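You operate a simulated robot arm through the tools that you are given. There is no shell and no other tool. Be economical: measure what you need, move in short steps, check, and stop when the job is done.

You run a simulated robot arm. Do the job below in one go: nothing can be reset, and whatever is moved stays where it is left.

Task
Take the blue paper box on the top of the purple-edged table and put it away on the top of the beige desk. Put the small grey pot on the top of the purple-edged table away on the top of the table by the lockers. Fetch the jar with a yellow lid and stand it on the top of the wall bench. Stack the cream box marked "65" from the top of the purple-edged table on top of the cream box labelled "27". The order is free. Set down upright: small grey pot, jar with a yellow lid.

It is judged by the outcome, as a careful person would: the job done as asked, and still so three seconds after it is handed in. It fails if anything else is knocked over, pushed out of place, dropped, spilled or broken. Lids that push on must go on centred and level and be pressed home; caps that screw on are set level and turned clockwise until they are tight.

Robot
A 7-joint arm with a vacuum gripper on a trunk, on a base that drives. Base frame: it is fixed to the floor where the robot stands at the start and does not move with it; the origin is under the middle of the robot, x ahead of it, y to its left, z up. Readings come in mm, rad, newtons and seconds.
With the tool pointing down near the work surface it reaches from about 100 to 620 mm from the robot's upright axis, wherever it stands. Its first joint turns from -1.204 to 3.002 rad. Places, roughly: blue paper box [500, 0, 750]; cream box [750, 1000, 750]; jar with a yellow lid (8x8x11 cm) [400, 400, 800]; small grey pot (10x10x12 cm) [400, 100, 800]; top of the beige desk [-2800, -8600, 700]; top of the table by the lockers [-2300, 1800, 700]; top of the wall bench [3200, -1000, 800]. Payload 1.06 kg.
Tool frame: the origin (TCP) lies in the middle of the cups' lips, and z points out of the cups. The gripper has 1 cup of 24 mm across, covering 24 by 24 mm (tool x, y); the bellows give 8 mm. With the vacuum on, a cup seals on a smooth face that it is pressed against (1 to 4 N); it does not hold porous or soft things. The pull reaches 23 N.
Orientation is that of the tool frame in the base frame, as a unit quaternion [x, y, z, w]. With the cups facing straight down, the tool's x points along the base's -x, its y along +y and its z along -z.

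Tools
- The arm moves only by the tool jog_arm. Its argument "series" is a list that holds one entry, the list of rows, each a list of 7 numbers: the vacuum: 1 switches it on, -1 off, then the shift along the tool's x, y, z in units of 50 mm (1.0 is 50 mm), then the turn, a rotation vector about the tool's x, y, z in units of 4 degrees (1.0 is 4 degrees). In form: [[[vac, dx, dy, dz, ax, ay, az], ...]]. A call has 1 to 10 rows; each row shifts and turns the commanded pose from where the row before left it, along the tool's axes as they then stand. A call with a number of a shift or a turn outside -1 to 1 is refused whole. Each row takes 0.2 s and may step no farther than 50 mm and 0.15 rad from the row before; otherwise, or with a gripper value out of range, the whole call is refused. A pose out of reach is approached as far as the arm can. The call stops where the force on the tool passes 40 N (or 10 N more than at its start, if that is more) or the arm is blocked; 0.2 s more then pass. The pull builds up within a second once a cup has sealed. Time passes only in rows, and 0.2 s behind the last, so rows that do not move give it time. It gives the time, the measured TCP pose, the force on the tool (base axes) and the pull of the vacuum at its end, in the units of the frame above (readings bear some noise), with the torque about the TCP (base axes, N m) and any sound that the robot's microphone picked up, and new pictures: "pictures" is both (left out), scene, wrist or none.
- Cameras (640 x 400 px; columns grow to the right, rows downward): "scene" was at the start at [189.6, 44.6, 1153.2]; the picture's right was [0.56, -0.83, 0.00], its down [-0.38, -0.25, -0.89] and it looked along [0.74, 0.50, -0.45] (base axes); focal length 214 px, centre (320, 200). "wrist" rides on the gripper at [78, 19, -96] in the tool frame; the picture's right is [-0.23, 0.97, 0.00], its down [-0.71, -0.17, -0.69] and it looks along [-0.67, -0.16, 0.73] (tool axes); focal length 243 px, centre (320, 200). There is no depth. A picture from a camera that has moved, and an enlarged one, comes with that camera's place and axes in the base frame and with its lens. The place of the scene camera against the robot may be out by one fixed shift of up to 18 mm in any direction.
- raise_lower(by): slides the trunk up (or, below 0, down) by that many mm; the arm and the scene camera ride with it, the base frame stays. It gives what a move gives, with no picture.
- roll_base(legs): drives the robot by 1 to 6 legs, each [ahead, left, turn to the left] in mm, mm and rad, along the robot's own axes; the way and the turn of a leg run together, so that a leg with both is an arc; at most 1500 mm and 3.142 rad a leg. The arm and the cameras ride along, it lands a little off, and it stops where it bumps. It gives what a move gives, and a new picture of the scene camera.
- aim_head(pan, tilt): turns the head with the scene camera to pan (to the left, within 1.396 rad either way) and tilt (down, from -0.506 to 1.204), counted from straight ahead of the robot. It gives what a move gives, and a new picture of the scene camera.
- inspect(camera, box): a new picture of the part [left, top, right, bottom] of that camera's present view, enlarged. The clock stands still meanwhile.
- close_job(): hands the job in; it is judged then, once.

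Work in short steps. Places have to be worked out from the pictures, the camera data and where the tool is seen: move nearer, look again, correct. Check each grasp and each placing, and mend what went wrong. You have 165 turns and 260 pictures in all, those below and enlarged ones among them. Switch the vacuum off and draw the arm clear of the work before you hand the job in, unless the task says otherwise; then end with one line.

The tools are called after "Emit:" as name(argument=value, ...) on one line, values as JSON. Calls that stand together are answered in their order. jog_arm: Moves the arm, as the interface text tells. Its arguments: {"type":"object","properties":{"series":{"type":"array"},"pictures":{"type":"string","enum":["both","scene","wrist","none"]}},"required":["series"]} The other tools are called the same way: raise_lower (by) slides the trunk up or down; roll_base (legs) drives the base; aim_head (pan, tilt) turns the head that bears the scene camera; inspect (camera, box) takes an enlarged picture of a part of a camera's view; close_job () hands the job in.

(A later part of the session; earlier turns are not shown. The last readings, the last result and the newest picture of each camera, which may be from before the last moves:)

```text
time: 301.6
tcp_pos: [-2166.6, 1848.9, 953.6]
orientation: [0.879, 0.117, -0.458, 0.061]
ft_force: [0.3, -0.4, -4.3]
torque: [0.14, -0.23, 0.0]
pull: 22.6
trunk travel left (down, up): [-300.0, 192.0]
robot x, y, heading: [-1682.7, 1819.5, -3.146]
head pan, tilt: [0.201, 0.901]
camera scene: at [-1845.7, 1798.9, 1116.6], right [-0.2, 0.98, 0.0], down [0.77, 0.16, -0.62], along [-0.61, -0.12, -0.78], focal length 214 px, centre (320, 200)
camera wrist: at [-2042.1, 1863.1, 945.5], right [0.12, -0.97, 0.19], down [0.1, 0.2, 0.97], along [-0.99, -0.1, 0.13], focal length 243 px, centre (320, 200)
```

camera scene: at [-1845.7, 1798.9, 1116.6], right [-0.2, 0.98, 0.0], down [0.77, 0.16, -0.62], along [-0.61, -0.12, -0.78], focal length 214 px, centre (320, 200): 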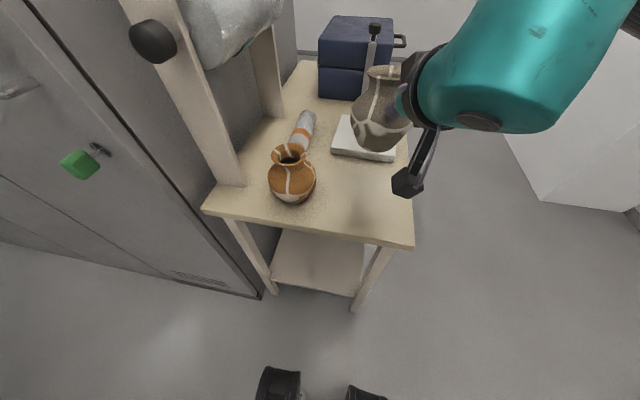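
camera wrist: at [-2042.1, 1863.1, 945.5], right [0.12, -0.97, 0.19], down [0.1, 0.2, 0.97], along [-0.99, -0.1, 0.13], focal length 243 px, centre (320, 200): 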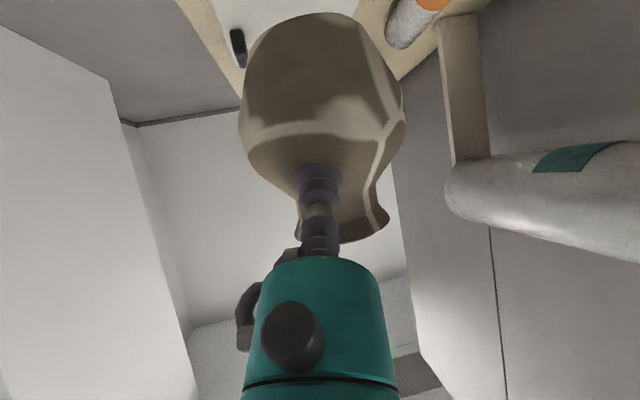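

The pot is upright above the spot with load near the limit, so I'll lower smoothly.

Emit:
jog_arm(series=[[[1, 0.05, 0, 0.034, 0, 0, 0], [1, 0.1, 0, 0.07, 0, 0, 0], [1, 0.164, 0, 0.115, 0, 0, 0], [1, 0.164, 0, 0.115, 0, 0, 0], [1, 0.164, 0, 0.115, 0, 0, 0], [1, 0.164, 0, 0.115, 0, 0, 0], [1, 0.164, 0, 0.115, 0, 0, 0], [1, 0.164, 0, 0.115, 0, 0, 0], [1, 0.1, 0, 0.07, 0, 0, 0], [1, 0.05, 0, 0.034, 0, 0, 0]]], pictures="none")

Emit:
jog_arm(series=[[[1, 0.05, 0, 0.034, 0, 0, 0], [1, 0.1, 0, 0.07, 0, 0, 0], [1, 0.13, 0, 0.09, 0, 0, 0], [1, 0.13, 0, 0.09, 0, 0, 0], [1, 0.13, 0, 0.09, 0, 0, 0], [1, 0.1, 0, 0.07, 0, 0, 0], [1, 0.05, 0, 0.034, 0, 0, 0], [1, 0, 0, 0, 0, 0, 0]]], pictures="both")

```text
time: 303.8
tcp_pos: [-2165.2, 1850.3, 875.8]
orientation: [0.88, 0.117, -0.457, 0.06]
ft_force: [0.0, 0.4, -3.2]
torque: [0.07, -0.22, -0.01]
pull: 22.6
trunk travel left (down, up): [-300.0, 192.0]
robot x, y, heading: [-1682.7, 1825.0, -3.15]
head pan, tilt: [0.201, 0.901]
```

```text
time: 305.6
tcp_pos: [-2165.2, 1850.2, 832.7]
orientation: [0.879, 0.116, -0.458, 0.06]
ft_force: [0.5, 0.4, -3.7]
torque: [0.08, -0.16, 0.05]
pull: 23.2
trunk travel left (down, up): [-300.0, 192.0]
robot x, y, heading: [-1679.6, 1819.6, -3.142]
head pan, tilt: [0.201, 0.901]
camera scene: at [-1845.7, 1798.9, 1116.6], right [-0.2, 0.98, 0.0], down [0.77, 0.16, -0.62], along [-0.61, -0.12, -0.78], focal length 214 px, centre (320, 200)
camera wrist: at [-2041.7, 1863.2, 825.0], right [0.12, -0.97, 0.19], down [0.1, 0.2, 0.97], along [-0.99, -0.1, 0.13], focal length 243 px, centre (320, 200)
```

scene: 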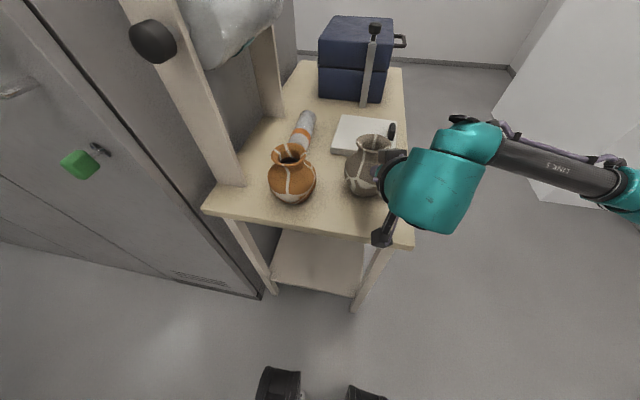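
wrist: 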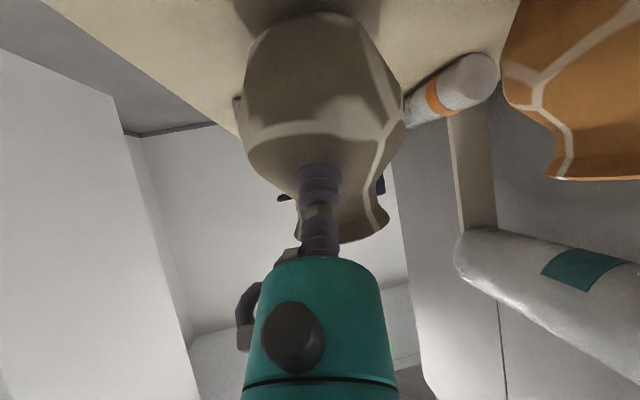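

Still above the table, well placed. I'll continue at ~3 mm per row and watch the force.

Emit:
jog_arm(series=[[[1, 0.05, 0, 0.034, 0, 0, 0], [1, 0.05, 0, 0.034, 0, 0, 0], [1, 0.05, 0, 0.034, 0, 0, 0], [1, 0.05, 0, 0.034, 0, 0, 0], [1, 0.05, 0, 0.034, 0, 0, 0], [1, 0.05, 0, 0.034, 0, 0, 0], [1, 0, 0, 0, 0, 0, 0]]], pictures="none")

Emit:
jog_arm(series=[[[1, 0.035, 0, 0.024, 0, 0, 0], [1, 0.035, 0, 0.024, 0, 0, 0], [1, 0, 0, 0, 0, 0, 0]]], pictures="wrist")

```text
time: 307.2
tcp_pos: [-2165.8, 1849.6, 818.5]
orientation: [0.878, 0.117, -0.46, 0.061]
ft_force: [1.1, 2.3, 20.8]
torque: [0.06, -0.18, 0.05]
pull: 22.8
trunk travel left (down, up): [-300.0, 192.0]
robot x, y, heading: [-1681.1, 1819.8, -3.142]
head pan, tilt: [0.201, 0.901]
```

```text
time: 308.0
tcp_pos: [-2163.6, 1848.8, 812.3]
orientation: [0.879, 0.117, -0.459, 0.06]
ft_force: [5.4, -1.5, 23.9]
torque: [-0.07, -0.32, -0.05]
pull: 23.2
trunk travel left (down, up): [-300.0, 192.0]
robot x, y, heading: [-1683.7, 1817.5, -3.143]
head pan, tilt: [0.201, 0.901]
camera wrist: at [-2039.6, 1863.0, 803.6], right [0.12, -0.97, 0.19], down [0.11, 0.2, 0.97], along [-0.99, -0.1, 0.13], focal length 243 px, centre (320, 200)
```

wrist: 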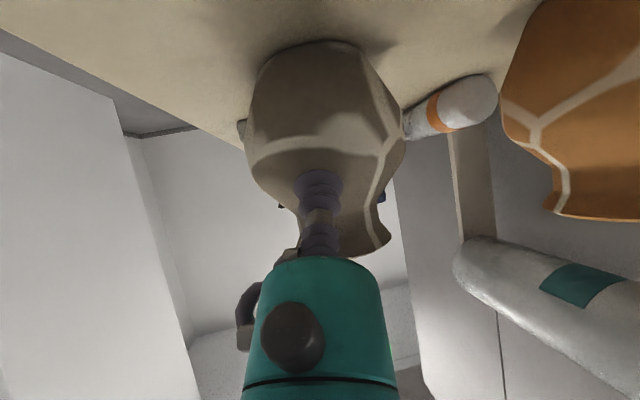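

It stands on the table and is pressed with ~24 N. I'll ease up until the force nears zero.

Emit:
jog_arm(series=[[[1, -0.041, 0, -0.029, 0, 0, 0], [1, -0.041, 0, -0.029, 0, 0, 0], [1, 0, 0, 0, 0, 0, 0]]], pictures="none")

```text
time: 308.8
tcp_pos: [-2164.2, 1850.7, 815.0]
orientation: [0.88, 0.116, -0.457, 0.058]
ft_force: [0.0, -0.2, -3.6]
torque: [0.04, -0.15, 0.01]
pull: 22.8
trunk travel left (down, up): [-300.0, 192.0]
robot x, y, heading: [-1681.3, 1820.4, -3.138]
head pan, tilt: [0.201, 0.901]
```

Now it carries the weight again (the cup slid slightly). I'll lower 2 mm to rest it.

Emit:
jog_arm(series=[[[1, 0.03, 0, 0.02, 0, 0, 0], [1, 0, 0, 0, 0, 0, 0]]], pictures="wrist")

```text
time: 309.4
tcp_pos: [-2165.2, 1849.8, 814.3]
orientation: [0.88, 0.117, -0.457, 0.06]
ft_force: [1.9, 0.2, -2.0]
torque: [0.03, -0.12, -0.01]
pull: 22.9
trunk travel left (down, up): [-300.0, 192.0]
robot x, y, heading: [-1680.1, 1819.2, -3.137]
head pan, tilt: [0.201, 0.901]
camera wrist: at [-2041.1, 1863.5, 806.3], right [0.12, -0.97, 0.19], down [0.1, 0.2, 0.97], along [-0.99, -0.1, 0.13], focal length 243 px, centre (320, 200)
```

wrist: 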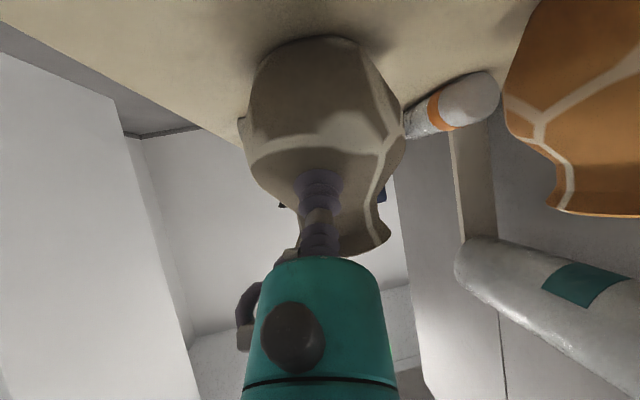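

Emit:
jog_arm(series=[[[1, 0.02, 0, 0.014, 0, 0, 0], [1, 0, 0, 0, 0, 0, 0]]], pictures="none")

Emit:
inspect(camera="scene", box=[320, 110, 440, 210])

```text
time: 310.0
tcp_pos: [-2164.2, 1850.3, 813.8]
orientation: [0.879, 0.116, -0.459, 0.06]
ft_force: [1.6, 0.5, 1.7]
torque: [0.0, -0.01, 0.02]
pull: 22.8
trunk travel left (down, up): [-300.0, 192.0]
robot x, y, heading: [-1682.9, 1818.7, -3.143]
head pan, tilt: [0.201, 0.901]
```

```text
4.00 times, centred on (380, 160) of scene
camera zoom: at [-1845.1, 1798.9, 1116.7], right [-0.2, 0.98, 0.0], down [0.77, 0.16, -0.62], along [-0.61, -0.12, -0.78], focal length 858 px, centre (80, 360)
```

zoom: 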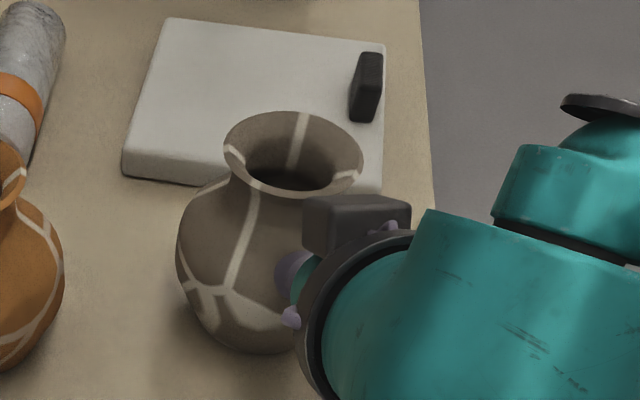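

It stands upright with forces near zero. I'll release, wait, and withdraw along the tool axis.

Emit:
jog_arm(series=[[[-1, 0, 0, 0, 0, 0, 0], [-1, 0, 0, 0, 0, 0, 0], [-1, 0, 0, 0, 0, 0, 0], [-1, 0, 0, 0, 0, 0, 0], [-1, 0, 0, -0.06, 0, 0, 0], [-1, 0, 0, -0.1, 0, 0, 0], [-1, 0, 0, -0.4, 0, 0, 0], [-1, 0, 0, -0.9, 0, 0, 0], [-1, 0, 0, -0.9, 0, 0, 0]]], pictures="both")

Emit:
inspect(camera="scene", box=[320, 110, 440, 210])

```text
time: 312.0
tcp_pos: [-2081.2, 1872.4, 873.7]
orientation: [0.88, 0.117, -0.457, 0.06]
ft_force: [1.0, 0.6, 0.6]
torque: [-0.01, -0.02, 0.0]
pull: 0.0
out of reach, approached as far as the arm can: row 9
trunk travel left (down, up): [-300.0, 192.0]
robot x, y, heading: [-1679.5, 1818.7, -3.144]
head pan, tilt: [0.201, 0.901]
camera scene: at [-1845.5, 1798.8, 1116.6], right [-0.2, 0.98, 0.0], down [0.77, 0.16, -0.62], along [-0.61, -0.12, -0.78], focal length 214 px, centre (320, 200)
camera wrist: at [-1956.2, 1886.0, 866.1], right [0.12, -0.97, 0.19], down [0.1, 0.2, 0.97], along [-0.99, -0.1, 0.13], focal length 243 px, centre (320, 200)
```

scene: 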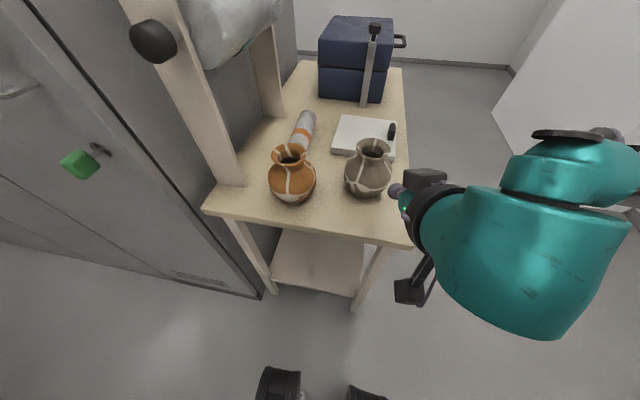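
wrist: 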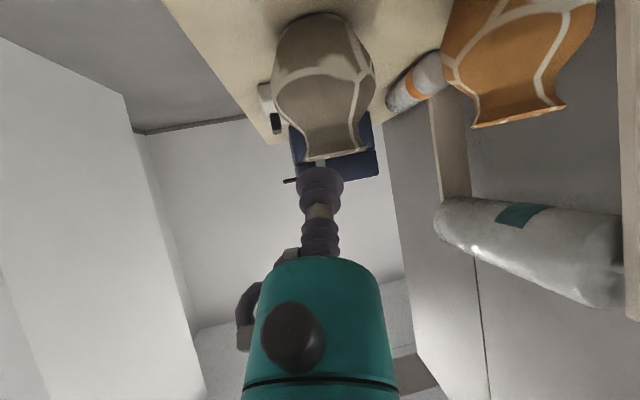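

```text
4.00 times, centred on (380, 160) of scene
camera zoom: at [-1845.5, 1798.8, 1116.6], right [-0.2, 0.98, 0.0], down [0.77, 0.16, -0.62], along [-0.61, -0.12, -0.78], focal length 858 px, centre (80, 360)
```

zoom: 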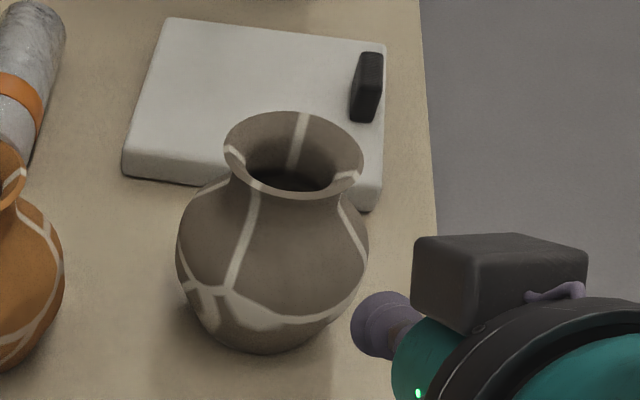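

The pot stands upright and nothing else moved. I'll back away and bring the tool back to straight down.

Emit:
roll_base(legs=[[-750, 0, 0]])

Emit:
jog_arm(series=[[[-1, 0, 0, 0, 0, 1, 0], [-1, 0, 0, 0, 0, 1, 0], [-1, 0, 0, 0, 0, 1, 0], [-1, 0, 0, 0, 0, 1, 0], [-1, 0, 0, 0, 0, 1, 0], [-1, 0, 0, 0, 0, 1, 0], [-1, 0, 0, 0, 0, 1, 0], [-1, 0, 0, 0, 0, 1, 0], [-1, 0, 0, 0, 0, 1, 0], [-1, 0, 0, 0, 0, 1, 0]]], pictures="none")

Emit:
jog_arm(series=[[[-1, 0, 0, 0, 0, 1, 0], [-1, 0, 0, 0, 0, 1, 0], [-1, 0, 0, 0, 0, 1, 0], [-1, 0, 0, 0, 0, 0.75, 0], [-1, 0, 0, 0, 0, 0, 0.94], [-1, 0, 0, 0, 0, 0, 0.94], [-1, 0, 0, 0, 0, 0, 0.94], [-1, 0, 0, 0, 0, 0, 0.94], [-1, 0, 0, -1, 0, 0, 0], [-1, 0, 0, -1, 0, 0, 0]]], pictures="none")

```text
time: 316.1
tcp_pos: [-1330.5, 1872.3, 874.0]
orientation: [0.88, 0.115, -0.457, 0.059]
ft_force: [0.2, 0.3, -0.1]
torque: [-0.02, 0.03, 0.01]
pull: 0.0
trunk travel left (down, up): [-300.0, 192.0]
robot x, y, heading: [-930.5, 1820.8, 3.137]
head pan, tilt: [0.201, 0.901]
camera scene: at [-1095.2, 1798.6, 1116.7], right [-0.2, 0.98, 0.0], down [0.77, 0.15, -0.62], along [-0.61, -0.12, -0.78], focal length 214 px, centre (320, 200)
```

scene: 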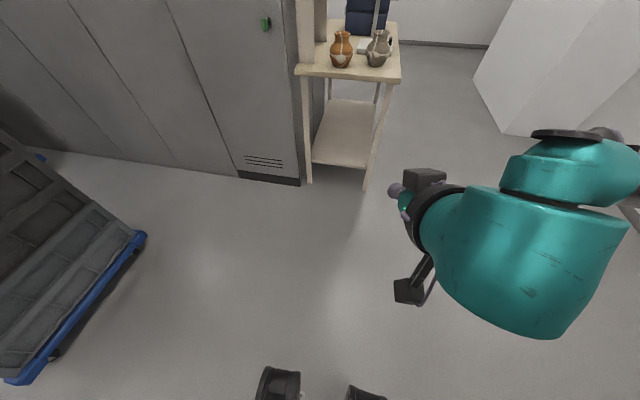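

```text
time: 318.3
tcp_pos: [-1330.7, 1872.8, 875.7]
orientation: [0.983, 0.129, -0.128, 0.016]
ft_force: [-0.1, 0.1, -0.4]
torque: [0.03, 0.02, -0.03]
pull: 0.1
trunk travel left (down, up): [-300.0, 192.0]
robot x, y, heading: [-932.7, 1817.7, 3.14]
head pan, tilt: [0.201, 0.901]
```

```text
time: 320.5
tcp_pos: [-1331.1, 1872.0, 974.7]
orientation: [1.0, -0.002, 0.0, -0.001]
ft_force: [0.2, 0.8, -0.7]
torque: [0.04, 0.02, 0.02]
pull: 0.0
trunk travel left (down, up): [-300.0, 192.0]
robot x, y, heading: [-932.5, 1820.7, 3.139]
head pan, tilt: [0.201, 0.901]
```

Tool is straight down again. I'll drive back to the purple-edged table opposite the blue box (about (481, −121)).

Emit:
roll_base(legs=[[0, 0, -3.139], [800, 0, 0], [0, -1500, 0], [0, -440, 0]])

Emit:
aim_head(pan=0.0, tilt=0.8)

```text
time: 349.0
tcp_pos: [272.0, -169.3, 974.2]
orientation: [-0.003, 1.0, 0.0, -0.001]
ft_force: [0.0, -1.5, -0.1]
torque: [-0.03, 0.05, 0.02]
pull: 0.1
trunk travel left (down, up): [-300.0, 192.0]
robot x, y, heading: [-125.0, -123.1, 0.004]
head pan, tilt: [0.201, 0.901]
camera scene: at [61.0, -111.4, 1116.6], right [0.21, -0.98, 0.0], down [-0.77, -0.16, -0.62], along [0.61, 0.13, -0.78], focal length 214 px, centre (320, 200)
```

scene: 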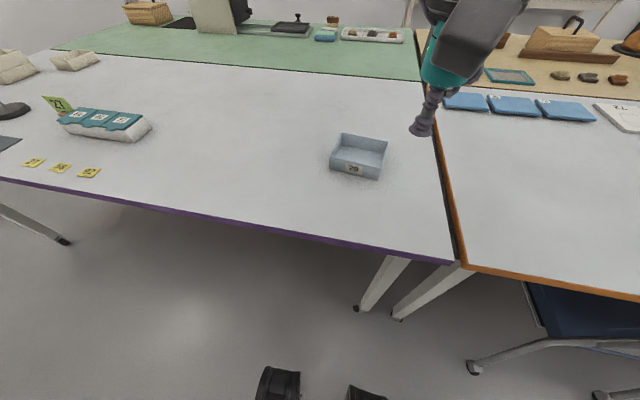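

```text
time: 349.7
tcp_pos: [271.5, -169.2, 974.0]
orientation: [-0.003, 1.0, 0.0, 0.0]
ft_force: [-0.3, 0.3, 0.5]
torque: [-0.01, 0.01, 0.04]
pull: 0.1
trunk travel left (down, up): [-300.0, 192.0]
robot x, y, heading: [-126.4, -123.2, 0.007]
head pan, tilt: [0.0, 0.799]
camera scene: at [67.8, -126.3, 1124.5], right [0.01, -1.0, 0.0], down [-0.72, -0.01, -0.7], along [0.7, 0.01, -0.72], focal length 214 px, centre (320, 200)
```

scene: 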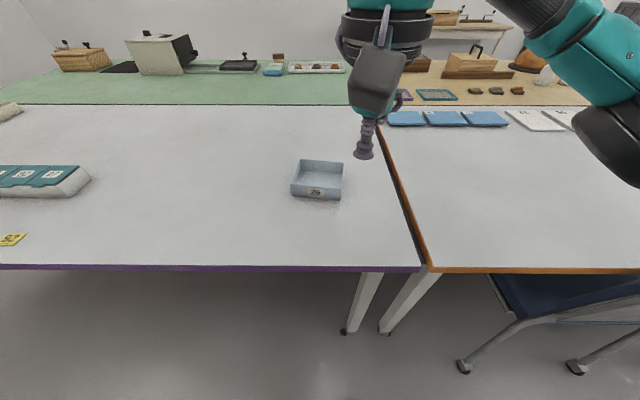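

The blue box is at about (471, −114). I'll move 80 mm ahead and bring the cup above it.

Emit:
roll_base(legs=[[80, 0, -0.005]])

Emit:
jog_arm(series=[[[-1, -0.8, 0.37, 0, 0, 0, 0], [-1, -0.8, 0.37, 0, 0, 0, 0], [-1, -0.8, 0.36, 0, 0, 0, 0], [-1, 0, 0, 1, 0, 0, 0], [-1, 0, 0, 1, 0, 0, 0], [-1, 0, 0, 0, 0, 0, 0]]])

```text
time: 350.8
tcp_pos: [353.7, -170.1, 974.4]
orientation: [-0.001, 1.0, -0.001, 0.0]
ft_force: [-0.6, 0.5, -0.5]
torque: [-0.02, 0.03, -0.02]
pull: 0.1
trunk travel left (down, up): [-300.0, 192.0]
robot x, y, heading: [-42.3, -122.7, -0.0]
head pan, tilt: [0.0, 0.799]
camera scene: at [149.1, -126.9, 1124.4], right [0.0, -1.0, 0.0], down [-0.72, 0.0, -0.7], along [0.7, 0.0, -0.72], focal length 214 px, centre (320, 200)
```

scene: 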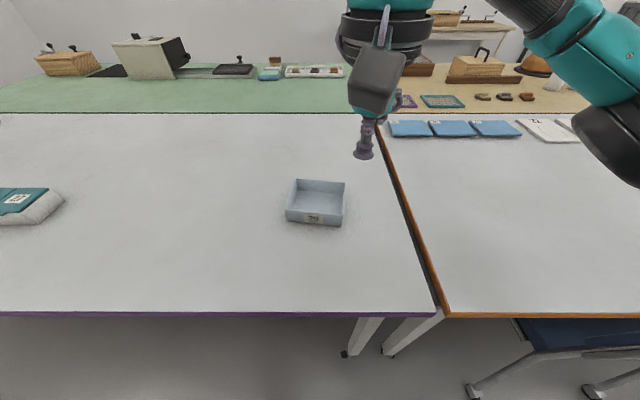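

```text
time: 352.2
tcp_pos: [473.2, -116.1, 873.8]
orientation: [-0.002, 1.0, -0.001, 0.0]
ft_force: [0.5, -0.8, 0.7]
torque: [-0.03, -0.03, 0.01]
pull: 0.1
trunk travel left (down, up): [-300.0, 192.0]
robot x, y, heading: [-43.4, -122.9, 0.004]
head pan, tilt: [0.0, 0.799]
camera scene: at [148.6, -126.8, 1124.6], right [0.0, -1.0, 0.0], down [-0.72, 0.0, -0.7], along [0.7, 0.0, -0.72], focal length 214 px, centre (320, 200)
camera wrist: at [394.1, -98.0, 970.1], right [0.23, 0.97, 0.0], down [0.71, -0.17, 0.69], along [0.67, -0.16, -0.73], focal length 243 px, centre (320, 200)
```

scene: 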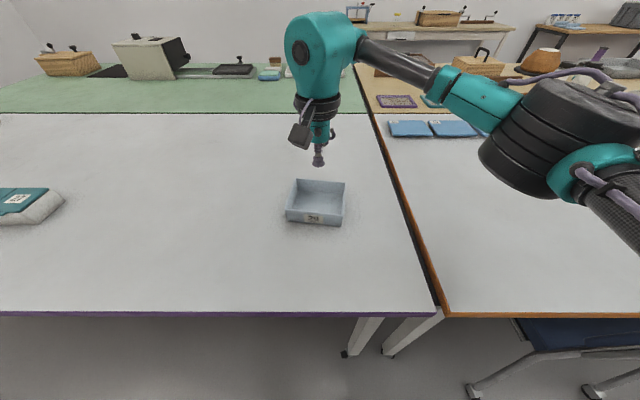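
wrist: 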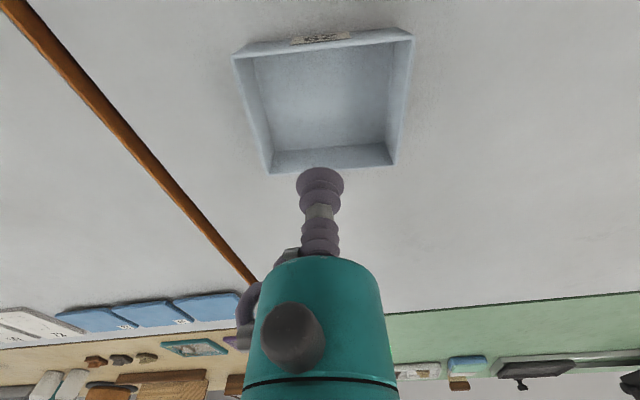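

The box's centre is about (482, −113). I'll shift and lower into it.

Emit:
jog_arm(series=[[[-1, -0.18, 0.06, 0.8, 0, 0, 0], [-1, 0, 0, 0.9, 0, 0, 0], [-1, 0, 0, 0, 0, 0, 0]]], pictures="wrist")

```text
time: 353.0
tcp_pos: [481.8, -112.6, 788.2]
orientation: [0.0, 1.0, -0.001, 0.001]
ft_force: [-0.2, 0.6, -0.7]
torque: [-0.02, -0.01, 0.01]
pull: 0.0
trunk travel left (down, up): [-300.0, 192.0]
robot x, y, heading: [-46.1, -117.6, -0.0]
head pan, tilt: [0.0, 0.799]
camera wrist: at [403.2, -94.6, 885.2], right [0.23, 0.97, 0.0], down [0.71, -0.17, 0.69], along [0.67, -0.16, -0.73], focal length 243 px, centre (320, 200)
```

wrist: 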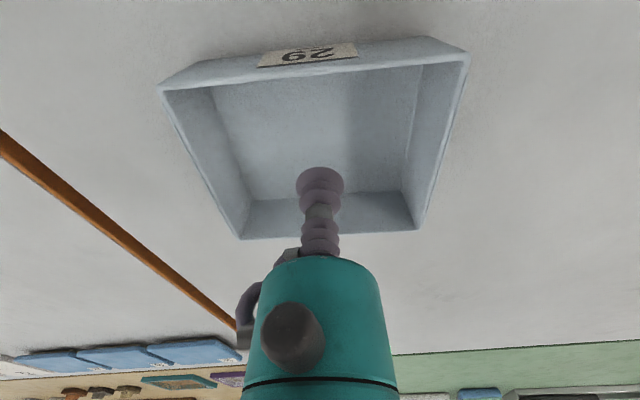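

Nearly centred; I'll shift 4 mm back and lower with vacuum to the floor of the box (expected z≈743).

Emit:
jog_arm(series=[[[1, 0.08, 0, 0.4, 0, 0, 0], [1, 0, 0, 0.3, 0, 0, 0], [1, 0, 0, 0.08, 0, 0, 0], [1, 0, 0, 0.06, 0, 0, 0], [1, 0, 0, 0, 0, 0, 0]]], pictures="none")

```text
time: 354.2
tcp_pos: [476.8, -112.6, 747.2]
orientation: [-0.001, 1.0, -0.001, 0.0]
ft_force: [-0.8, -0.4, -0.4]
torque: [0.01, 0.01, -0.01]
pull: 22.5
trunk travel left (down, up): [-300.0, 192.0]
robot x, y, heading: [-43.0, -124.4, -0.001]
head pan, tilt: [0.0, 0.799]
```

Sealed. I'll lift it gently and look.

Emit:
jog_arm(series=[[[1, 0, 0, -0.1, 0, 0, 0], [1, 0, 0, -0.2, 0, 0, 0], [1, 0, 0, -0.5, 0, 0, 0], [1, 0, 0, -1, 0, 0, 0], [1, 0, 0, -1, 0, 0, 0], [1, 0, 0, -1, 0, 0, 0], [1, 0, 0, -0.8, 0, 0, 0], [1, 0, 0, 0, 0, 0, 0]]], pictures="both")

```text
time: 356.0
tcp_pos: [478.7, -113.6, 978.1]
orientation: [-0.002, 1.0, -0.001, 0.0]
ft_force: [0.4, -0.6, -0.6]
torque: [0.0, 0.0, 0.0]
pull: 22.5
trunk travel left (down, up): [-300.0, 192.0]
robot x, y, heading: [-44.8, -122.9, 0.001]
head pan, tilt: [0.0, 0.799]
camera scene: at [148.6, -126.8, 1124.5], right [0.0, -1.0, 0.0], down [-0.72, 0.0, -0.7], along [0.7, 0.0, -0.72], focal length 214 px, centre (320, 200)
camera wrist: at [400.0, -94.7, 1074.1], right [0.23, 0.97, 0.0], down [0.71, -0.17, 0.69], along [0.67, -0.16, -0.73], focal length 243 px, centre (320, 200)
```

scene: 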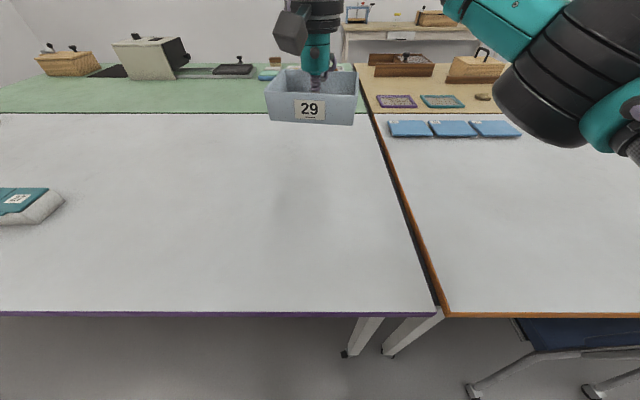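
wrist: 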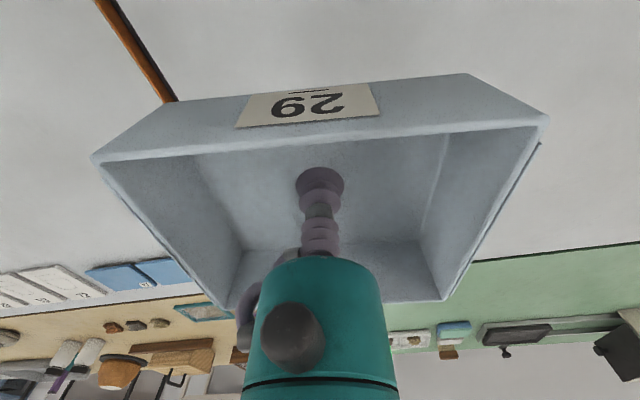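

The blue box is held. I'll retract, back into the aisle and turn right to look down the room.

Emit:
jog_arm(series=[[[1, 0.9, 0, 0, 0, 0, 0], [1, 0.9, 0, 0, 0, 0, 0], [1, 0.9, 0, 0, 0, 0, 0], [1, 0.9, 0, 0, 0, 0, 0]]], pictures="none")

Emit:
roll_base(legs=[[-450, 0, 0], [0, 0, -1.571]])

Emit:
aim_head(pan=-0.5, tilt=0.25)

Emit:
aim_head(pan=0.3, tilt=0.25)

```text
time: 357.0
tcp_pos: [296.8, -113.5, 978.3]
orientation: [0.0, 1.0, -0.002, 0.0]
ft_force: [-0.5, 0.5, 0.3]
torque: [-0.01, 0.03, 0.01]
pull: 23.0
trunk travel left (down, up): [-300.0, 192.0]
robot x, y, heading: [-49.3, -122.8, 0.007]
head pan, tilt: [0.0, 0.799]
```

```text
time: 363.6
tcp_pos: [-489.2, -465.6, 978.0]
orientation: [0.706, 0.708, 0.0, -0.001]
ft_force: [0.2, 0.4, -0.7]
torque: [0.05, -0.01, -0.03]
pull: 22.9
trunk travel left (down, up): [-300.0, 192.0]
robot x, y, heading: [-496.6, -122.9, -1.566]
head pan, tilt: [0.0, 0.799]
camera scene: at [-484.8, -310.9, 1124.5], right [-1.0, 0.0, 0.0], down [0.0, 0.72, -0.7], along [0.0, -0.7, -0.72], focal length 214 px, centre (320, 200)
```

scene: 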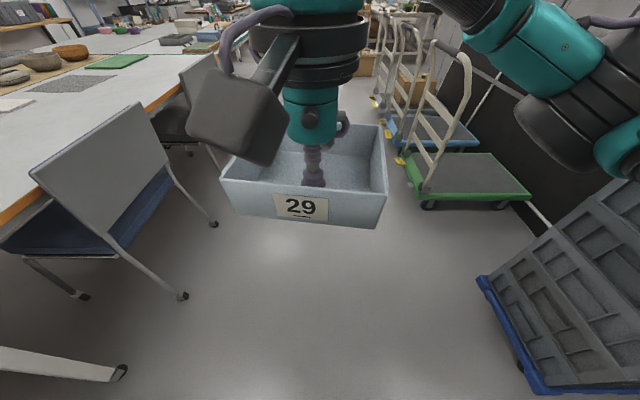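

```text
time: 364.5
tcp_pos: [-490.3, -466.2, 977.9]
orientation: [0.706, 0.708, 0.0, 0.0]
ft_force: [-0.4, -0.5, -0.5]
torque: [-0.01, -0.04, 0.0]
pull: 23.1
trunk travel left (down, up): [-300.0, 192.0]
robot x, y, heading: [-496.3, -122.3, -1.566]
head pan, tilt: [-0.499, 0.25]
camera scene: at [-529.5, -312.4, 1173.6], right [-0.88, 0.48, 0.0], down [0.12, 0.22, -0.97], along [-0.46, -0.85, -0.25], focal length 214 px, centre (320, 200)
```

scene: 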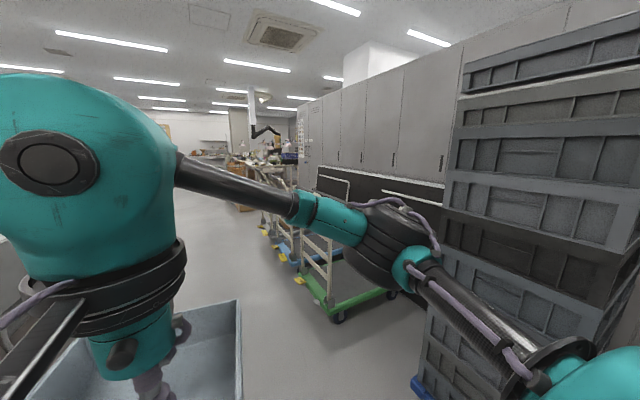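

```text
time: 365.6
tcp_pos: [-491.0, -465.5, 977.1]
orientation: [0.706, 0.708, 0.0, -0.001]
ft_force: [0.3, 1.0, -0.2]
torque: [0.02, -0.02, 0.0]
pull: 23.3
trunk travel left (down, up): [-300.0, 192.0]
robot x, y, heading: [-497.6, -120.3, -1.57]
head pan, tilt: [0.3, 0.25]
camera scene: at [-457.3, -319.4, 1173.6], right [-0.95, -0.3, 0.0], down [-0.07, 0.24, -0.97], along [0.29, -0.93, -0.25], focal length 214 px, centre (320, 200)
```

scene: 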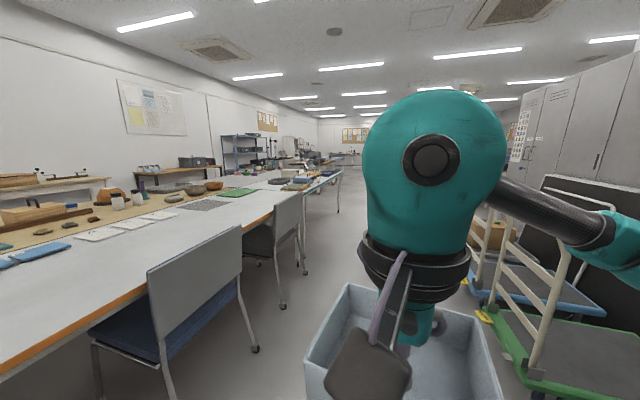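

The aisle is clear from about x=−1200 (trolleys) to x=+150 (chairs). I'll drive 2.8 m down it and look again.

Emit:
roll_base(legs=[[1400, 0, 0], [1400, 0, 0]])

Emit:
aim_head(pan=-0.55, tilt=0.25)

```text
time: 379.2
tcp_pos: [-491.9, -3275.8, 977.0]
orientation: [0.711, 0.703, -0.001, -0.001]
ft_force: [-0.4, -0.2, -0.8]
torque: [0.02, 0.02, 0.0]
pull: 22.5
trunk travel left (down, up): [-300.0, 192.0]
robot x, y, heading: [-491.6, -2925.6, -1.587]
head pan, tilt: [0.3, 0.25]
camera scene: at [-457.0, -3129.8, 1173.6], right [-0.96, -0.28, 0.0], down [-0.07, 0.24, -0.97], along [0.28, -0.93, -0.25], focal length 214 px, centre (320, 200)
```

scene: 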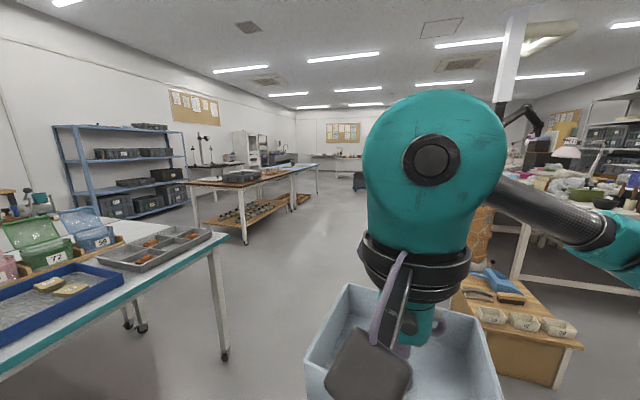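

```text
time: 380.4
tcp_pos: [-492.0, -3275.7, 977.7]
orientation: [0.711, 0.703, -0.001, -0.001]
ft_force: [0.4, -0.3, -0.2]
torque: [0.01, -0.02, 0.0]
pull: 22.7
trunk travel left (down, up): [-300.0, 192.0]
robot x, y, heading: [-495.6, -2929.5, -1.587]
head pan, tilt: [-0.55, 0.25]
camera scene: at [-533.2, -3119.2, 1173.6], right [-0.85, 0.53, 0.0], down [0.13, 0.21, -0.97], along [-0.52, -0.82, -0.25], focal length 214 px, centre (320, 200)
```

scene: 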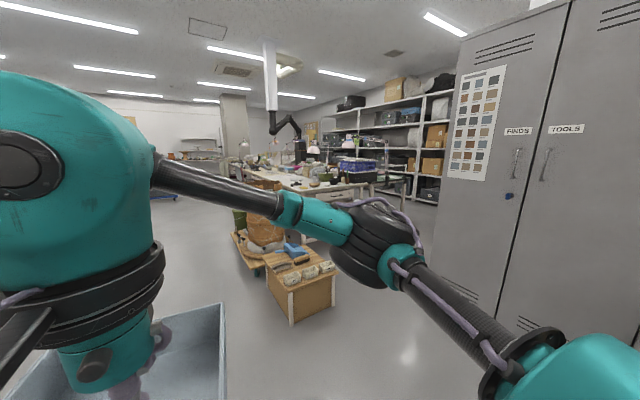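

Items at the right reach x≈−920 near y −4200…−5300. I'll shift left to x≈−350 and go on to y≈−5700.

Emit:
roll_base(legs=[[0, 150, 0.016], [1400, 0, 0], [1400, 0, 0]])

Emit:
aim_head(pan=-0.55, tilt=0.25)

```text
time: 395.6
tcp_pos: [-301.6, -6085.4, 977.9]
orientation: [0.699, 0.715, -0.001, 0.0]
ft_force: [-1.2, -1.0, 0.3]
torque: [-0.03, 0.0, 0.02]
pull: 23.1
trunk travel left (down, up): [-300.0, 192.0]
robot x, y, heading: [-315.3, -5741.4, -1.549]
head pan, tilt: [-0.55, 0.25]
camera scene: at [-347.7, -5930.6, 1173.6], right [-0.86, 0.5, 0.0], down [0.12, 0.21, -0.97], along [-0.49, -0.84, -0.25], focal length 214 px, centre (320, 200)
```

scene: 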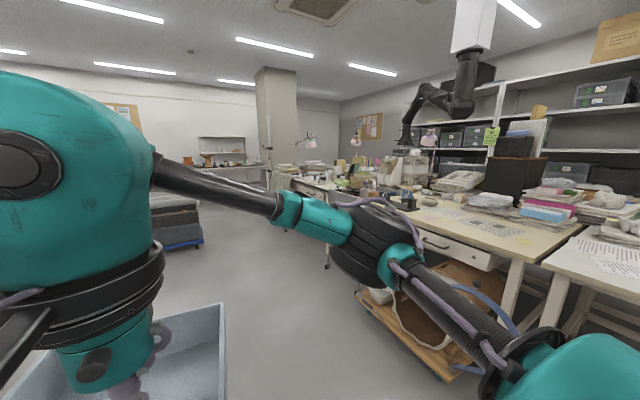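

```text
time: 396.2
tcp_pos: [-301.6, -6085.2, 976.5]
orientation: [0.699, 0.716, -0.001, -0.001]
ft_force: [0.2, 0.3, -0.5]
torque: [-0.05, -0.02, 0.0]
pull: 22.8
trunk travel left (down, up): [-300.0, 192.0]
robot x, y, heading: [-314.1, -5743.0, -1.546]
head pan, tilt: [-0.55, 0.25]
camera scene: at [-347.7, -5930.5, 1173.6], right [-0.86, 0.5, 0.0], down [0.12, 0.21, -0.97], along [-0.49, -0.84, -0.25], focal length 214 px, centre (320, 200)
```

scene: 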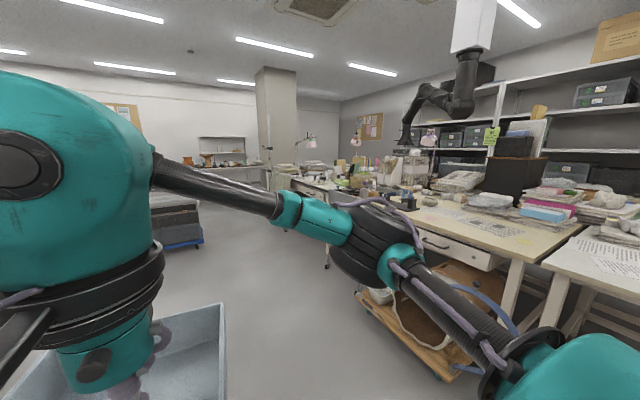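

The desk at (−2800, −8600) should appear near pixel (366, 176); I'll zoom there.

Emit:
inspect(camera="scene", box=[260, 130, 430, 240])

Emit:
aim_head(pan=0.1, tilt=0.3)

```text
3.64 times, centred on (345, 185) of scene
camera zoom: at [-347.7, -5930.5, 1173.6], right [-0.86, 0.5, 0.0], down [0.12, 0.21, -0.97], along [-0.49, -0.84, -0.25], focal length 780 px, centre (229, 254)
```

zoom: 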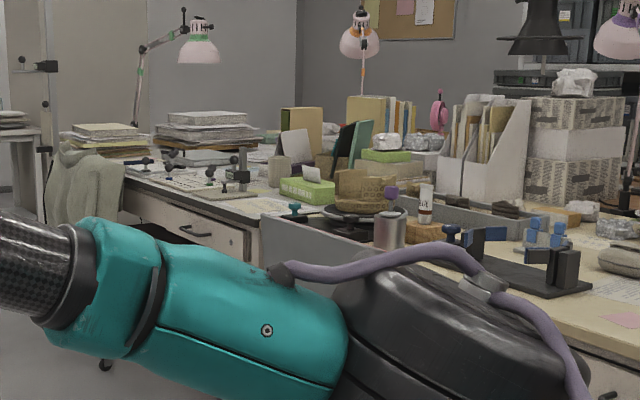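

```text
time: 397.2
tcp_pos: [-300.9, -6084.2, 977.8]
orientation: [0.699, 0.715, -0.002, -0.001]
ft_force: [-0.2, -0.3, -0.4]
torque: [0.02, -0.03, 0.02]
pull: 22.9
trunk travel left (down, up): [-300.0, 192.0]
robot x, y, heading: [-315.4, -5743.6, -1.55]
head pan, tilt: [0.099, 0.3]
camera scene: at [-289.4, -5942.5, 1168.9], right [-0.99, -0.12, 0.0], down [-0.04, 0.29, -0.96], along [0.11, -0.95, -0.3], focal length 214 px, centre (320, 200)
```

scene: 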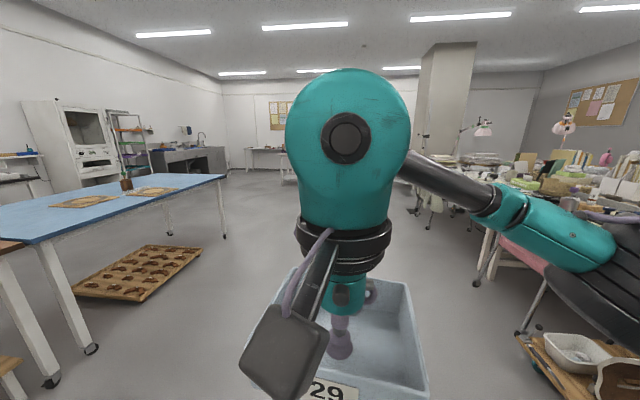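

The aisle ahead is clear. I'll continue 2.6 m and then look to the right toward the desk.

Emit:
roll_base(legs=[[0, 0, -0.022], [1300, 0, 0], [1300, 0, 0]])

Emit:
aim_head(pan=-1.0, tilt=0.3)

```text
time: 409.7
tcp_pos: [-320.3, -8628.3, 977.0]
orientation: [0.709, 0.705, 0.0, -0.003]
ft_force: [-0.6, -0.1, 0.3]
torque: [0.0, -0.01, 0.01]
pull: 22.8
trunk travel left (down, up): [-300.0, 192.0]
robot x, y, heading: [-325.1, -8283.8, -1.58]
head pan, tilt: [0.099, 0.3]
stopped in leg 3: the robot was blocked; the commanded pose is now the measured one
camera scene: at [-304.6, -8486.1, 1168.9], right [-1.0, -0.09, 0.0], down [-0.03, 0.29, -0.96], along [0.09, -0.95, -0.3], focal length 214 px, centre (320, 200)
```

scene: 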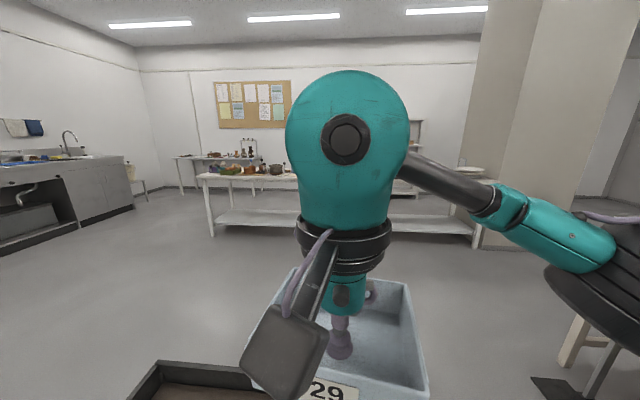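

```text
time: 411.0
tcp_pos: [-320.3, -8628.0, 977.4]
orientation: [0.71, 0.704, -0.001, -0.002]
ft_force: [0.0, -0.1, -0.6]
torque: [0.01, 0.01, 0.01]
pull: 22.8
trunk travel left (down, up): [-300.0, 192.0]
robot x, y, heading: [-328.6, -8284.3, -1.57]
head pan, tilt: [-1.0, 0.3]
camera scene: at [-392.1, -8443.1, 1168.9], right [-0.54, 0.84, 0.0], down [0.25, 0.16, -0.96], along [-0.81, -0.51, -0.3], focal length 214 px, centre (320, 200)
```

scene: 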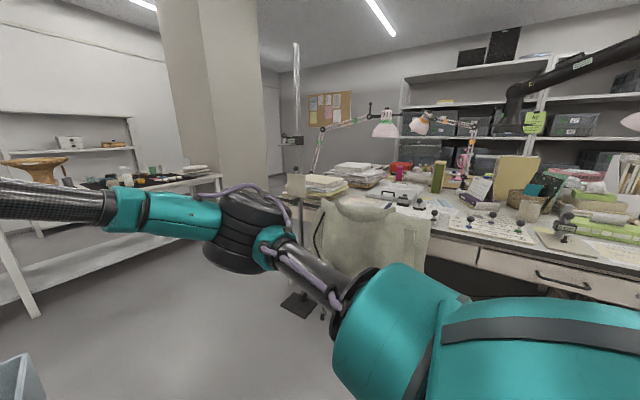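

The base bumped something low ahead (a dark box on the floor). I'll back off and look down at it.

Emit:
roll_base(legs=[[-200, 0, 0]])

Emit:
aim_head(pan=0.4, tilt=0.9)

```text
time: 412.6
tcp_pos: [-318.5, -8429.2, 975.7]
orientation: [0.709, 0.705, 0.0, -0.002]
ft_force: [1.5, -1.1, 0.2]
torque: [-0.02, 0.02, -0.04]
pull: 23.9
trunk travel left (down, up): [-300.0, 192.0]
robot x, y, heading: [-325.8, -8084.7, -1.572]
head pan, tilt: [-1.0, 0.3]
camera scene: at [-390.9, -8243.3, 1169.0], right [-0.54, 0.84, 0.0], down [0.25, 0.16, -0.96], along [-0.81, -0.51, -0.3], focal length 214 px, centre (320, 200)
```

scene: 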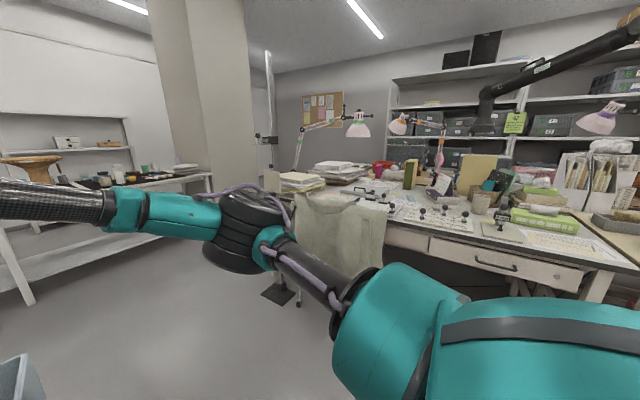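

```text
time: 414.1
tcp_pos: [-318.6, -8429.6, 976.7]
orientation: [0.709, 0.705, 0.0, -0.001]
ft_force: [-1.0, -0.8, -0.6]
torque: [0.0, 0.0, 0.04]
pull: 23.1
trunk travel left (down, up): [-300.0, 192.0]
robot x, y, heading: [-322.5, -8088.6, -1.576]
head pan, tilt: [0.4, 0.901]
camera scene: at [-283.1, -8263.3, 1116.6], right [-0.92, -0.38, 0.0], down [-0.3, 0.72, -0.62], along [0.24, -0.57, -0.78], focal length 214 px, centre (320, 200)
```

scene: 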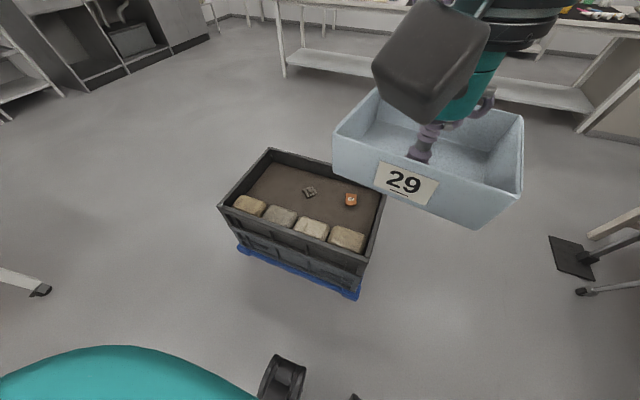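

A heavy crate on a dolly is ahead; judging by its position in the views it seems unmoved, and I keep clear of it. To find the beige desk behind the clutter, I'll raise the trunk and look right.

Emit:
raise_lower(by=190)

Emit:
aim_head(pan=-1.35, tilt=0.3)

Emit:
inspect(camera="scene", box=[150, 100, 500, 300])

```text
time: 416.2
tcp_pos: [-319.0, -8430.1, 1166.4]
orientation: [0.709, 0.705, -0.001, -0.003]
ft_force: [0.0, -0.8, -0.5]
torque: [0.03, 0.04, 0.01]
pull: 22.5
trunk travel left (down, up): [-490.0, 2.0]
robot x, y, heading: [-324.5, -8084.3, -1.574]
head pan, tilt: [0.4, 0.901]
```

```text
time: 418.0
tcp_pos: [-319.0, -8429.5, 1166.4]
orientation: [0.71, 0.705, -0.001, -0.002]
ft_force: [0.5, 0.2, -0.1]
torque: [0.02, -0.03, 0.01]
pull: 22.9
trunk travel left (down, up): [-490.0, 2.0]
robot x, y, heading: [-322.5, -8089.9, -1.574]
head pan, tilt: [-1.349, 0.3]
camera scene: at [-402.9, -8115.5, 1373.0], right [-0.22, 0.98, 0.0], down [0.29, 0.06, -0.96], along [-0.93, -0.21, -0.3], focal length 214 px, centre (320, 200)
```

scene: 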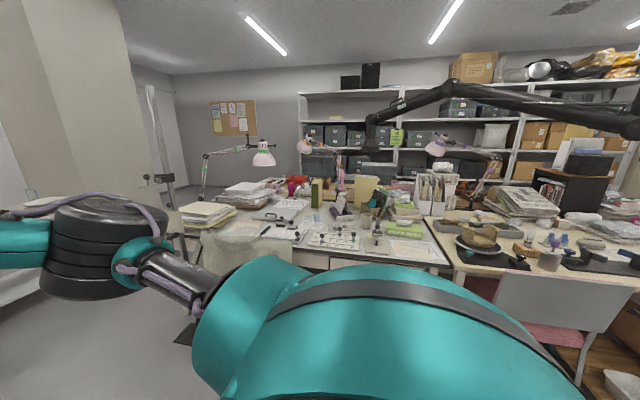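

```text
1.83 times, centred on (325, 200) of scene
camera zoom: at [-402.9, -8115.5, 1373.0], right [-0.22, 0.98, 0.0], down [0.29, 0.06, -0.96], along [-0.93, -0.21, -0.3], focal length 392 px, centre (311, 200)
```

zoom: 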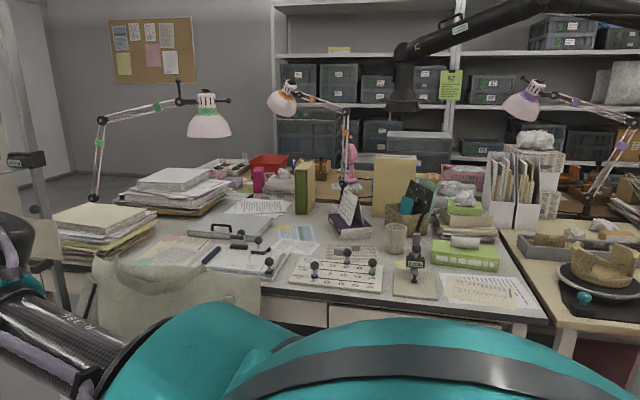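

The island's near desk is grey and cluttered; a wooden-coloured desk lies behind it. I'll pass the crate on its right side and go round the south end to look from there.

Emit:
roll_base(legs=[[0, -500, 0], [1000, 0, 0], [700, 0, 0]])

Emit:
aim_head(pan=-1.2, tilt=0.35)

```text
time: 431.1
tcp_pos: [-843.4, -10124.4, 1167.1]
orientation: [0.714, 0.701, -0.001, -0.002]
ft_force: [-0.7, 0.7, -0.3]
torque: [0.0, -0.01, -0.03]
pull: 22.5
trunk travel left (down, up): [-490.0, 2.0]
robot x, y, heading: [-843.9, -9781.0, -1.587]
head pan, tilt: [-1.349, 0.3]
camera scene: at [-922.6, -9810.1, 1373.0], right [-0.2, 0.98, 0.0], down [0.29, 0.06, -0.96], along [-0.94, -0.19, -0.3], focal length 214 px, centre (320, 200)
```

scene: 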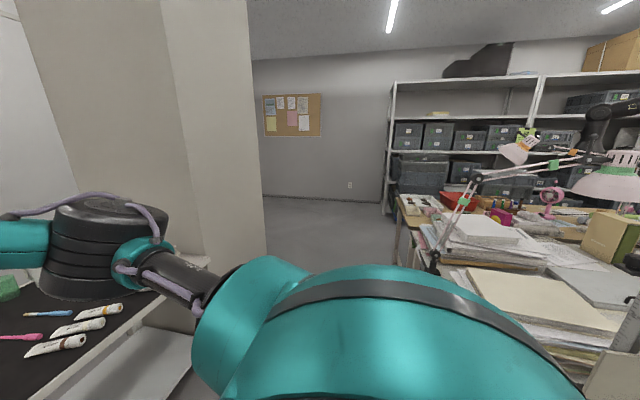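

```text
time: 431.8
tcp_pos: [-843.3, -10124.7, 1167.1]
orientation: [0.713, 0.701, 0.0, -0.002]
ft_force: [0.3, -0.9, 0.1]
torque: [0.02, 0.03, 0.03]
pull: 22.6
trunk travel left (down, up): [-490.0, 2.0]
robot x, y, heading: [-843.3, -9780.9, -1.584]
head pan, tilt: [-1.201, 0.351]
camera scene: at [-918.5, -9822.9, 1368.3], right [-0.35, 0.94, 0.0], down [0.32, 0.12, -0.94], along [-0.88, -0.32, -0.34], focal length 214 px, centre (320, 200)
```

scene: 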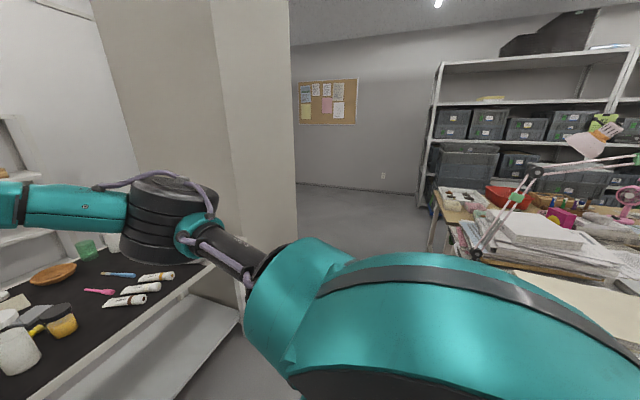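

I'm at the island's south end; a passage continues between the column and the desks. I'll turn right to face it.

Emit:
roll_base(legs=[[0, 100, 0], [0, 0, -1.556]])

Emit:
aim_head(pan=-0.35, tilt=0.5)

```text
time: 437.2
tcp_pos: [-1086.4, -9787.4, 1167.3]
orientation: [1.0, -0.004, 0.001, -0.001]
ft_force: [0.3, 0.2, 0.2]
torque: [0.0, -0.01, 0.02]
pull: 23.0
trunk travel left (down, up): [-490.0, 2.0]
robot x, y, heading: [-745.3, -9777.7, 3.136]
head pan, tilt: [-1.201, 0.351]
camera scene: at [-766.7, -9702.2, 1368.3], right [0.94, 0.35, 0.0], down [0.12, -0.32, -0.94], along [-0.33, 0.88, -0.34], focal length 214 px, centre (320, 200)
```

scene: 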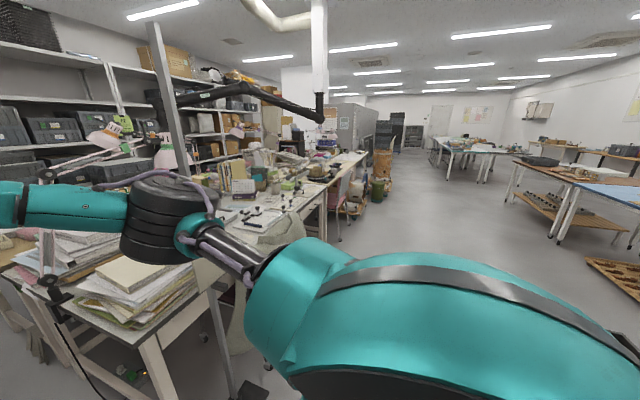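

```text
time: 438.3
tcp_pos: [-1085.5, -9786.3, 1167.0]
orientation: [1.0, -0.004, 0.001, -0.002]
ft_force: [-0.4, -0.2, 0.0]
torque: [0.0, 0.0, -0.02]
pull: 22.9
trunk travel left (down, up): [-490.0, 2.0]
robot x, y, heading: [-748.1, -9783.3, 3.136]
head pan, tilt: [-0.351, 0.499]
camera scene: at [-818.9, -9757.3, 1354.6], right [0.35, 0.94, 0.0], down [0.45, -0.17, -0.88], along [-0.82, 0.31, -0.48], focal length 214 px, centre (320, 200)
```

scene: 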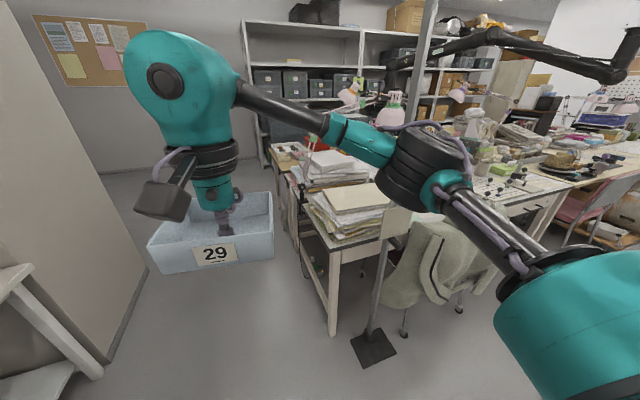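

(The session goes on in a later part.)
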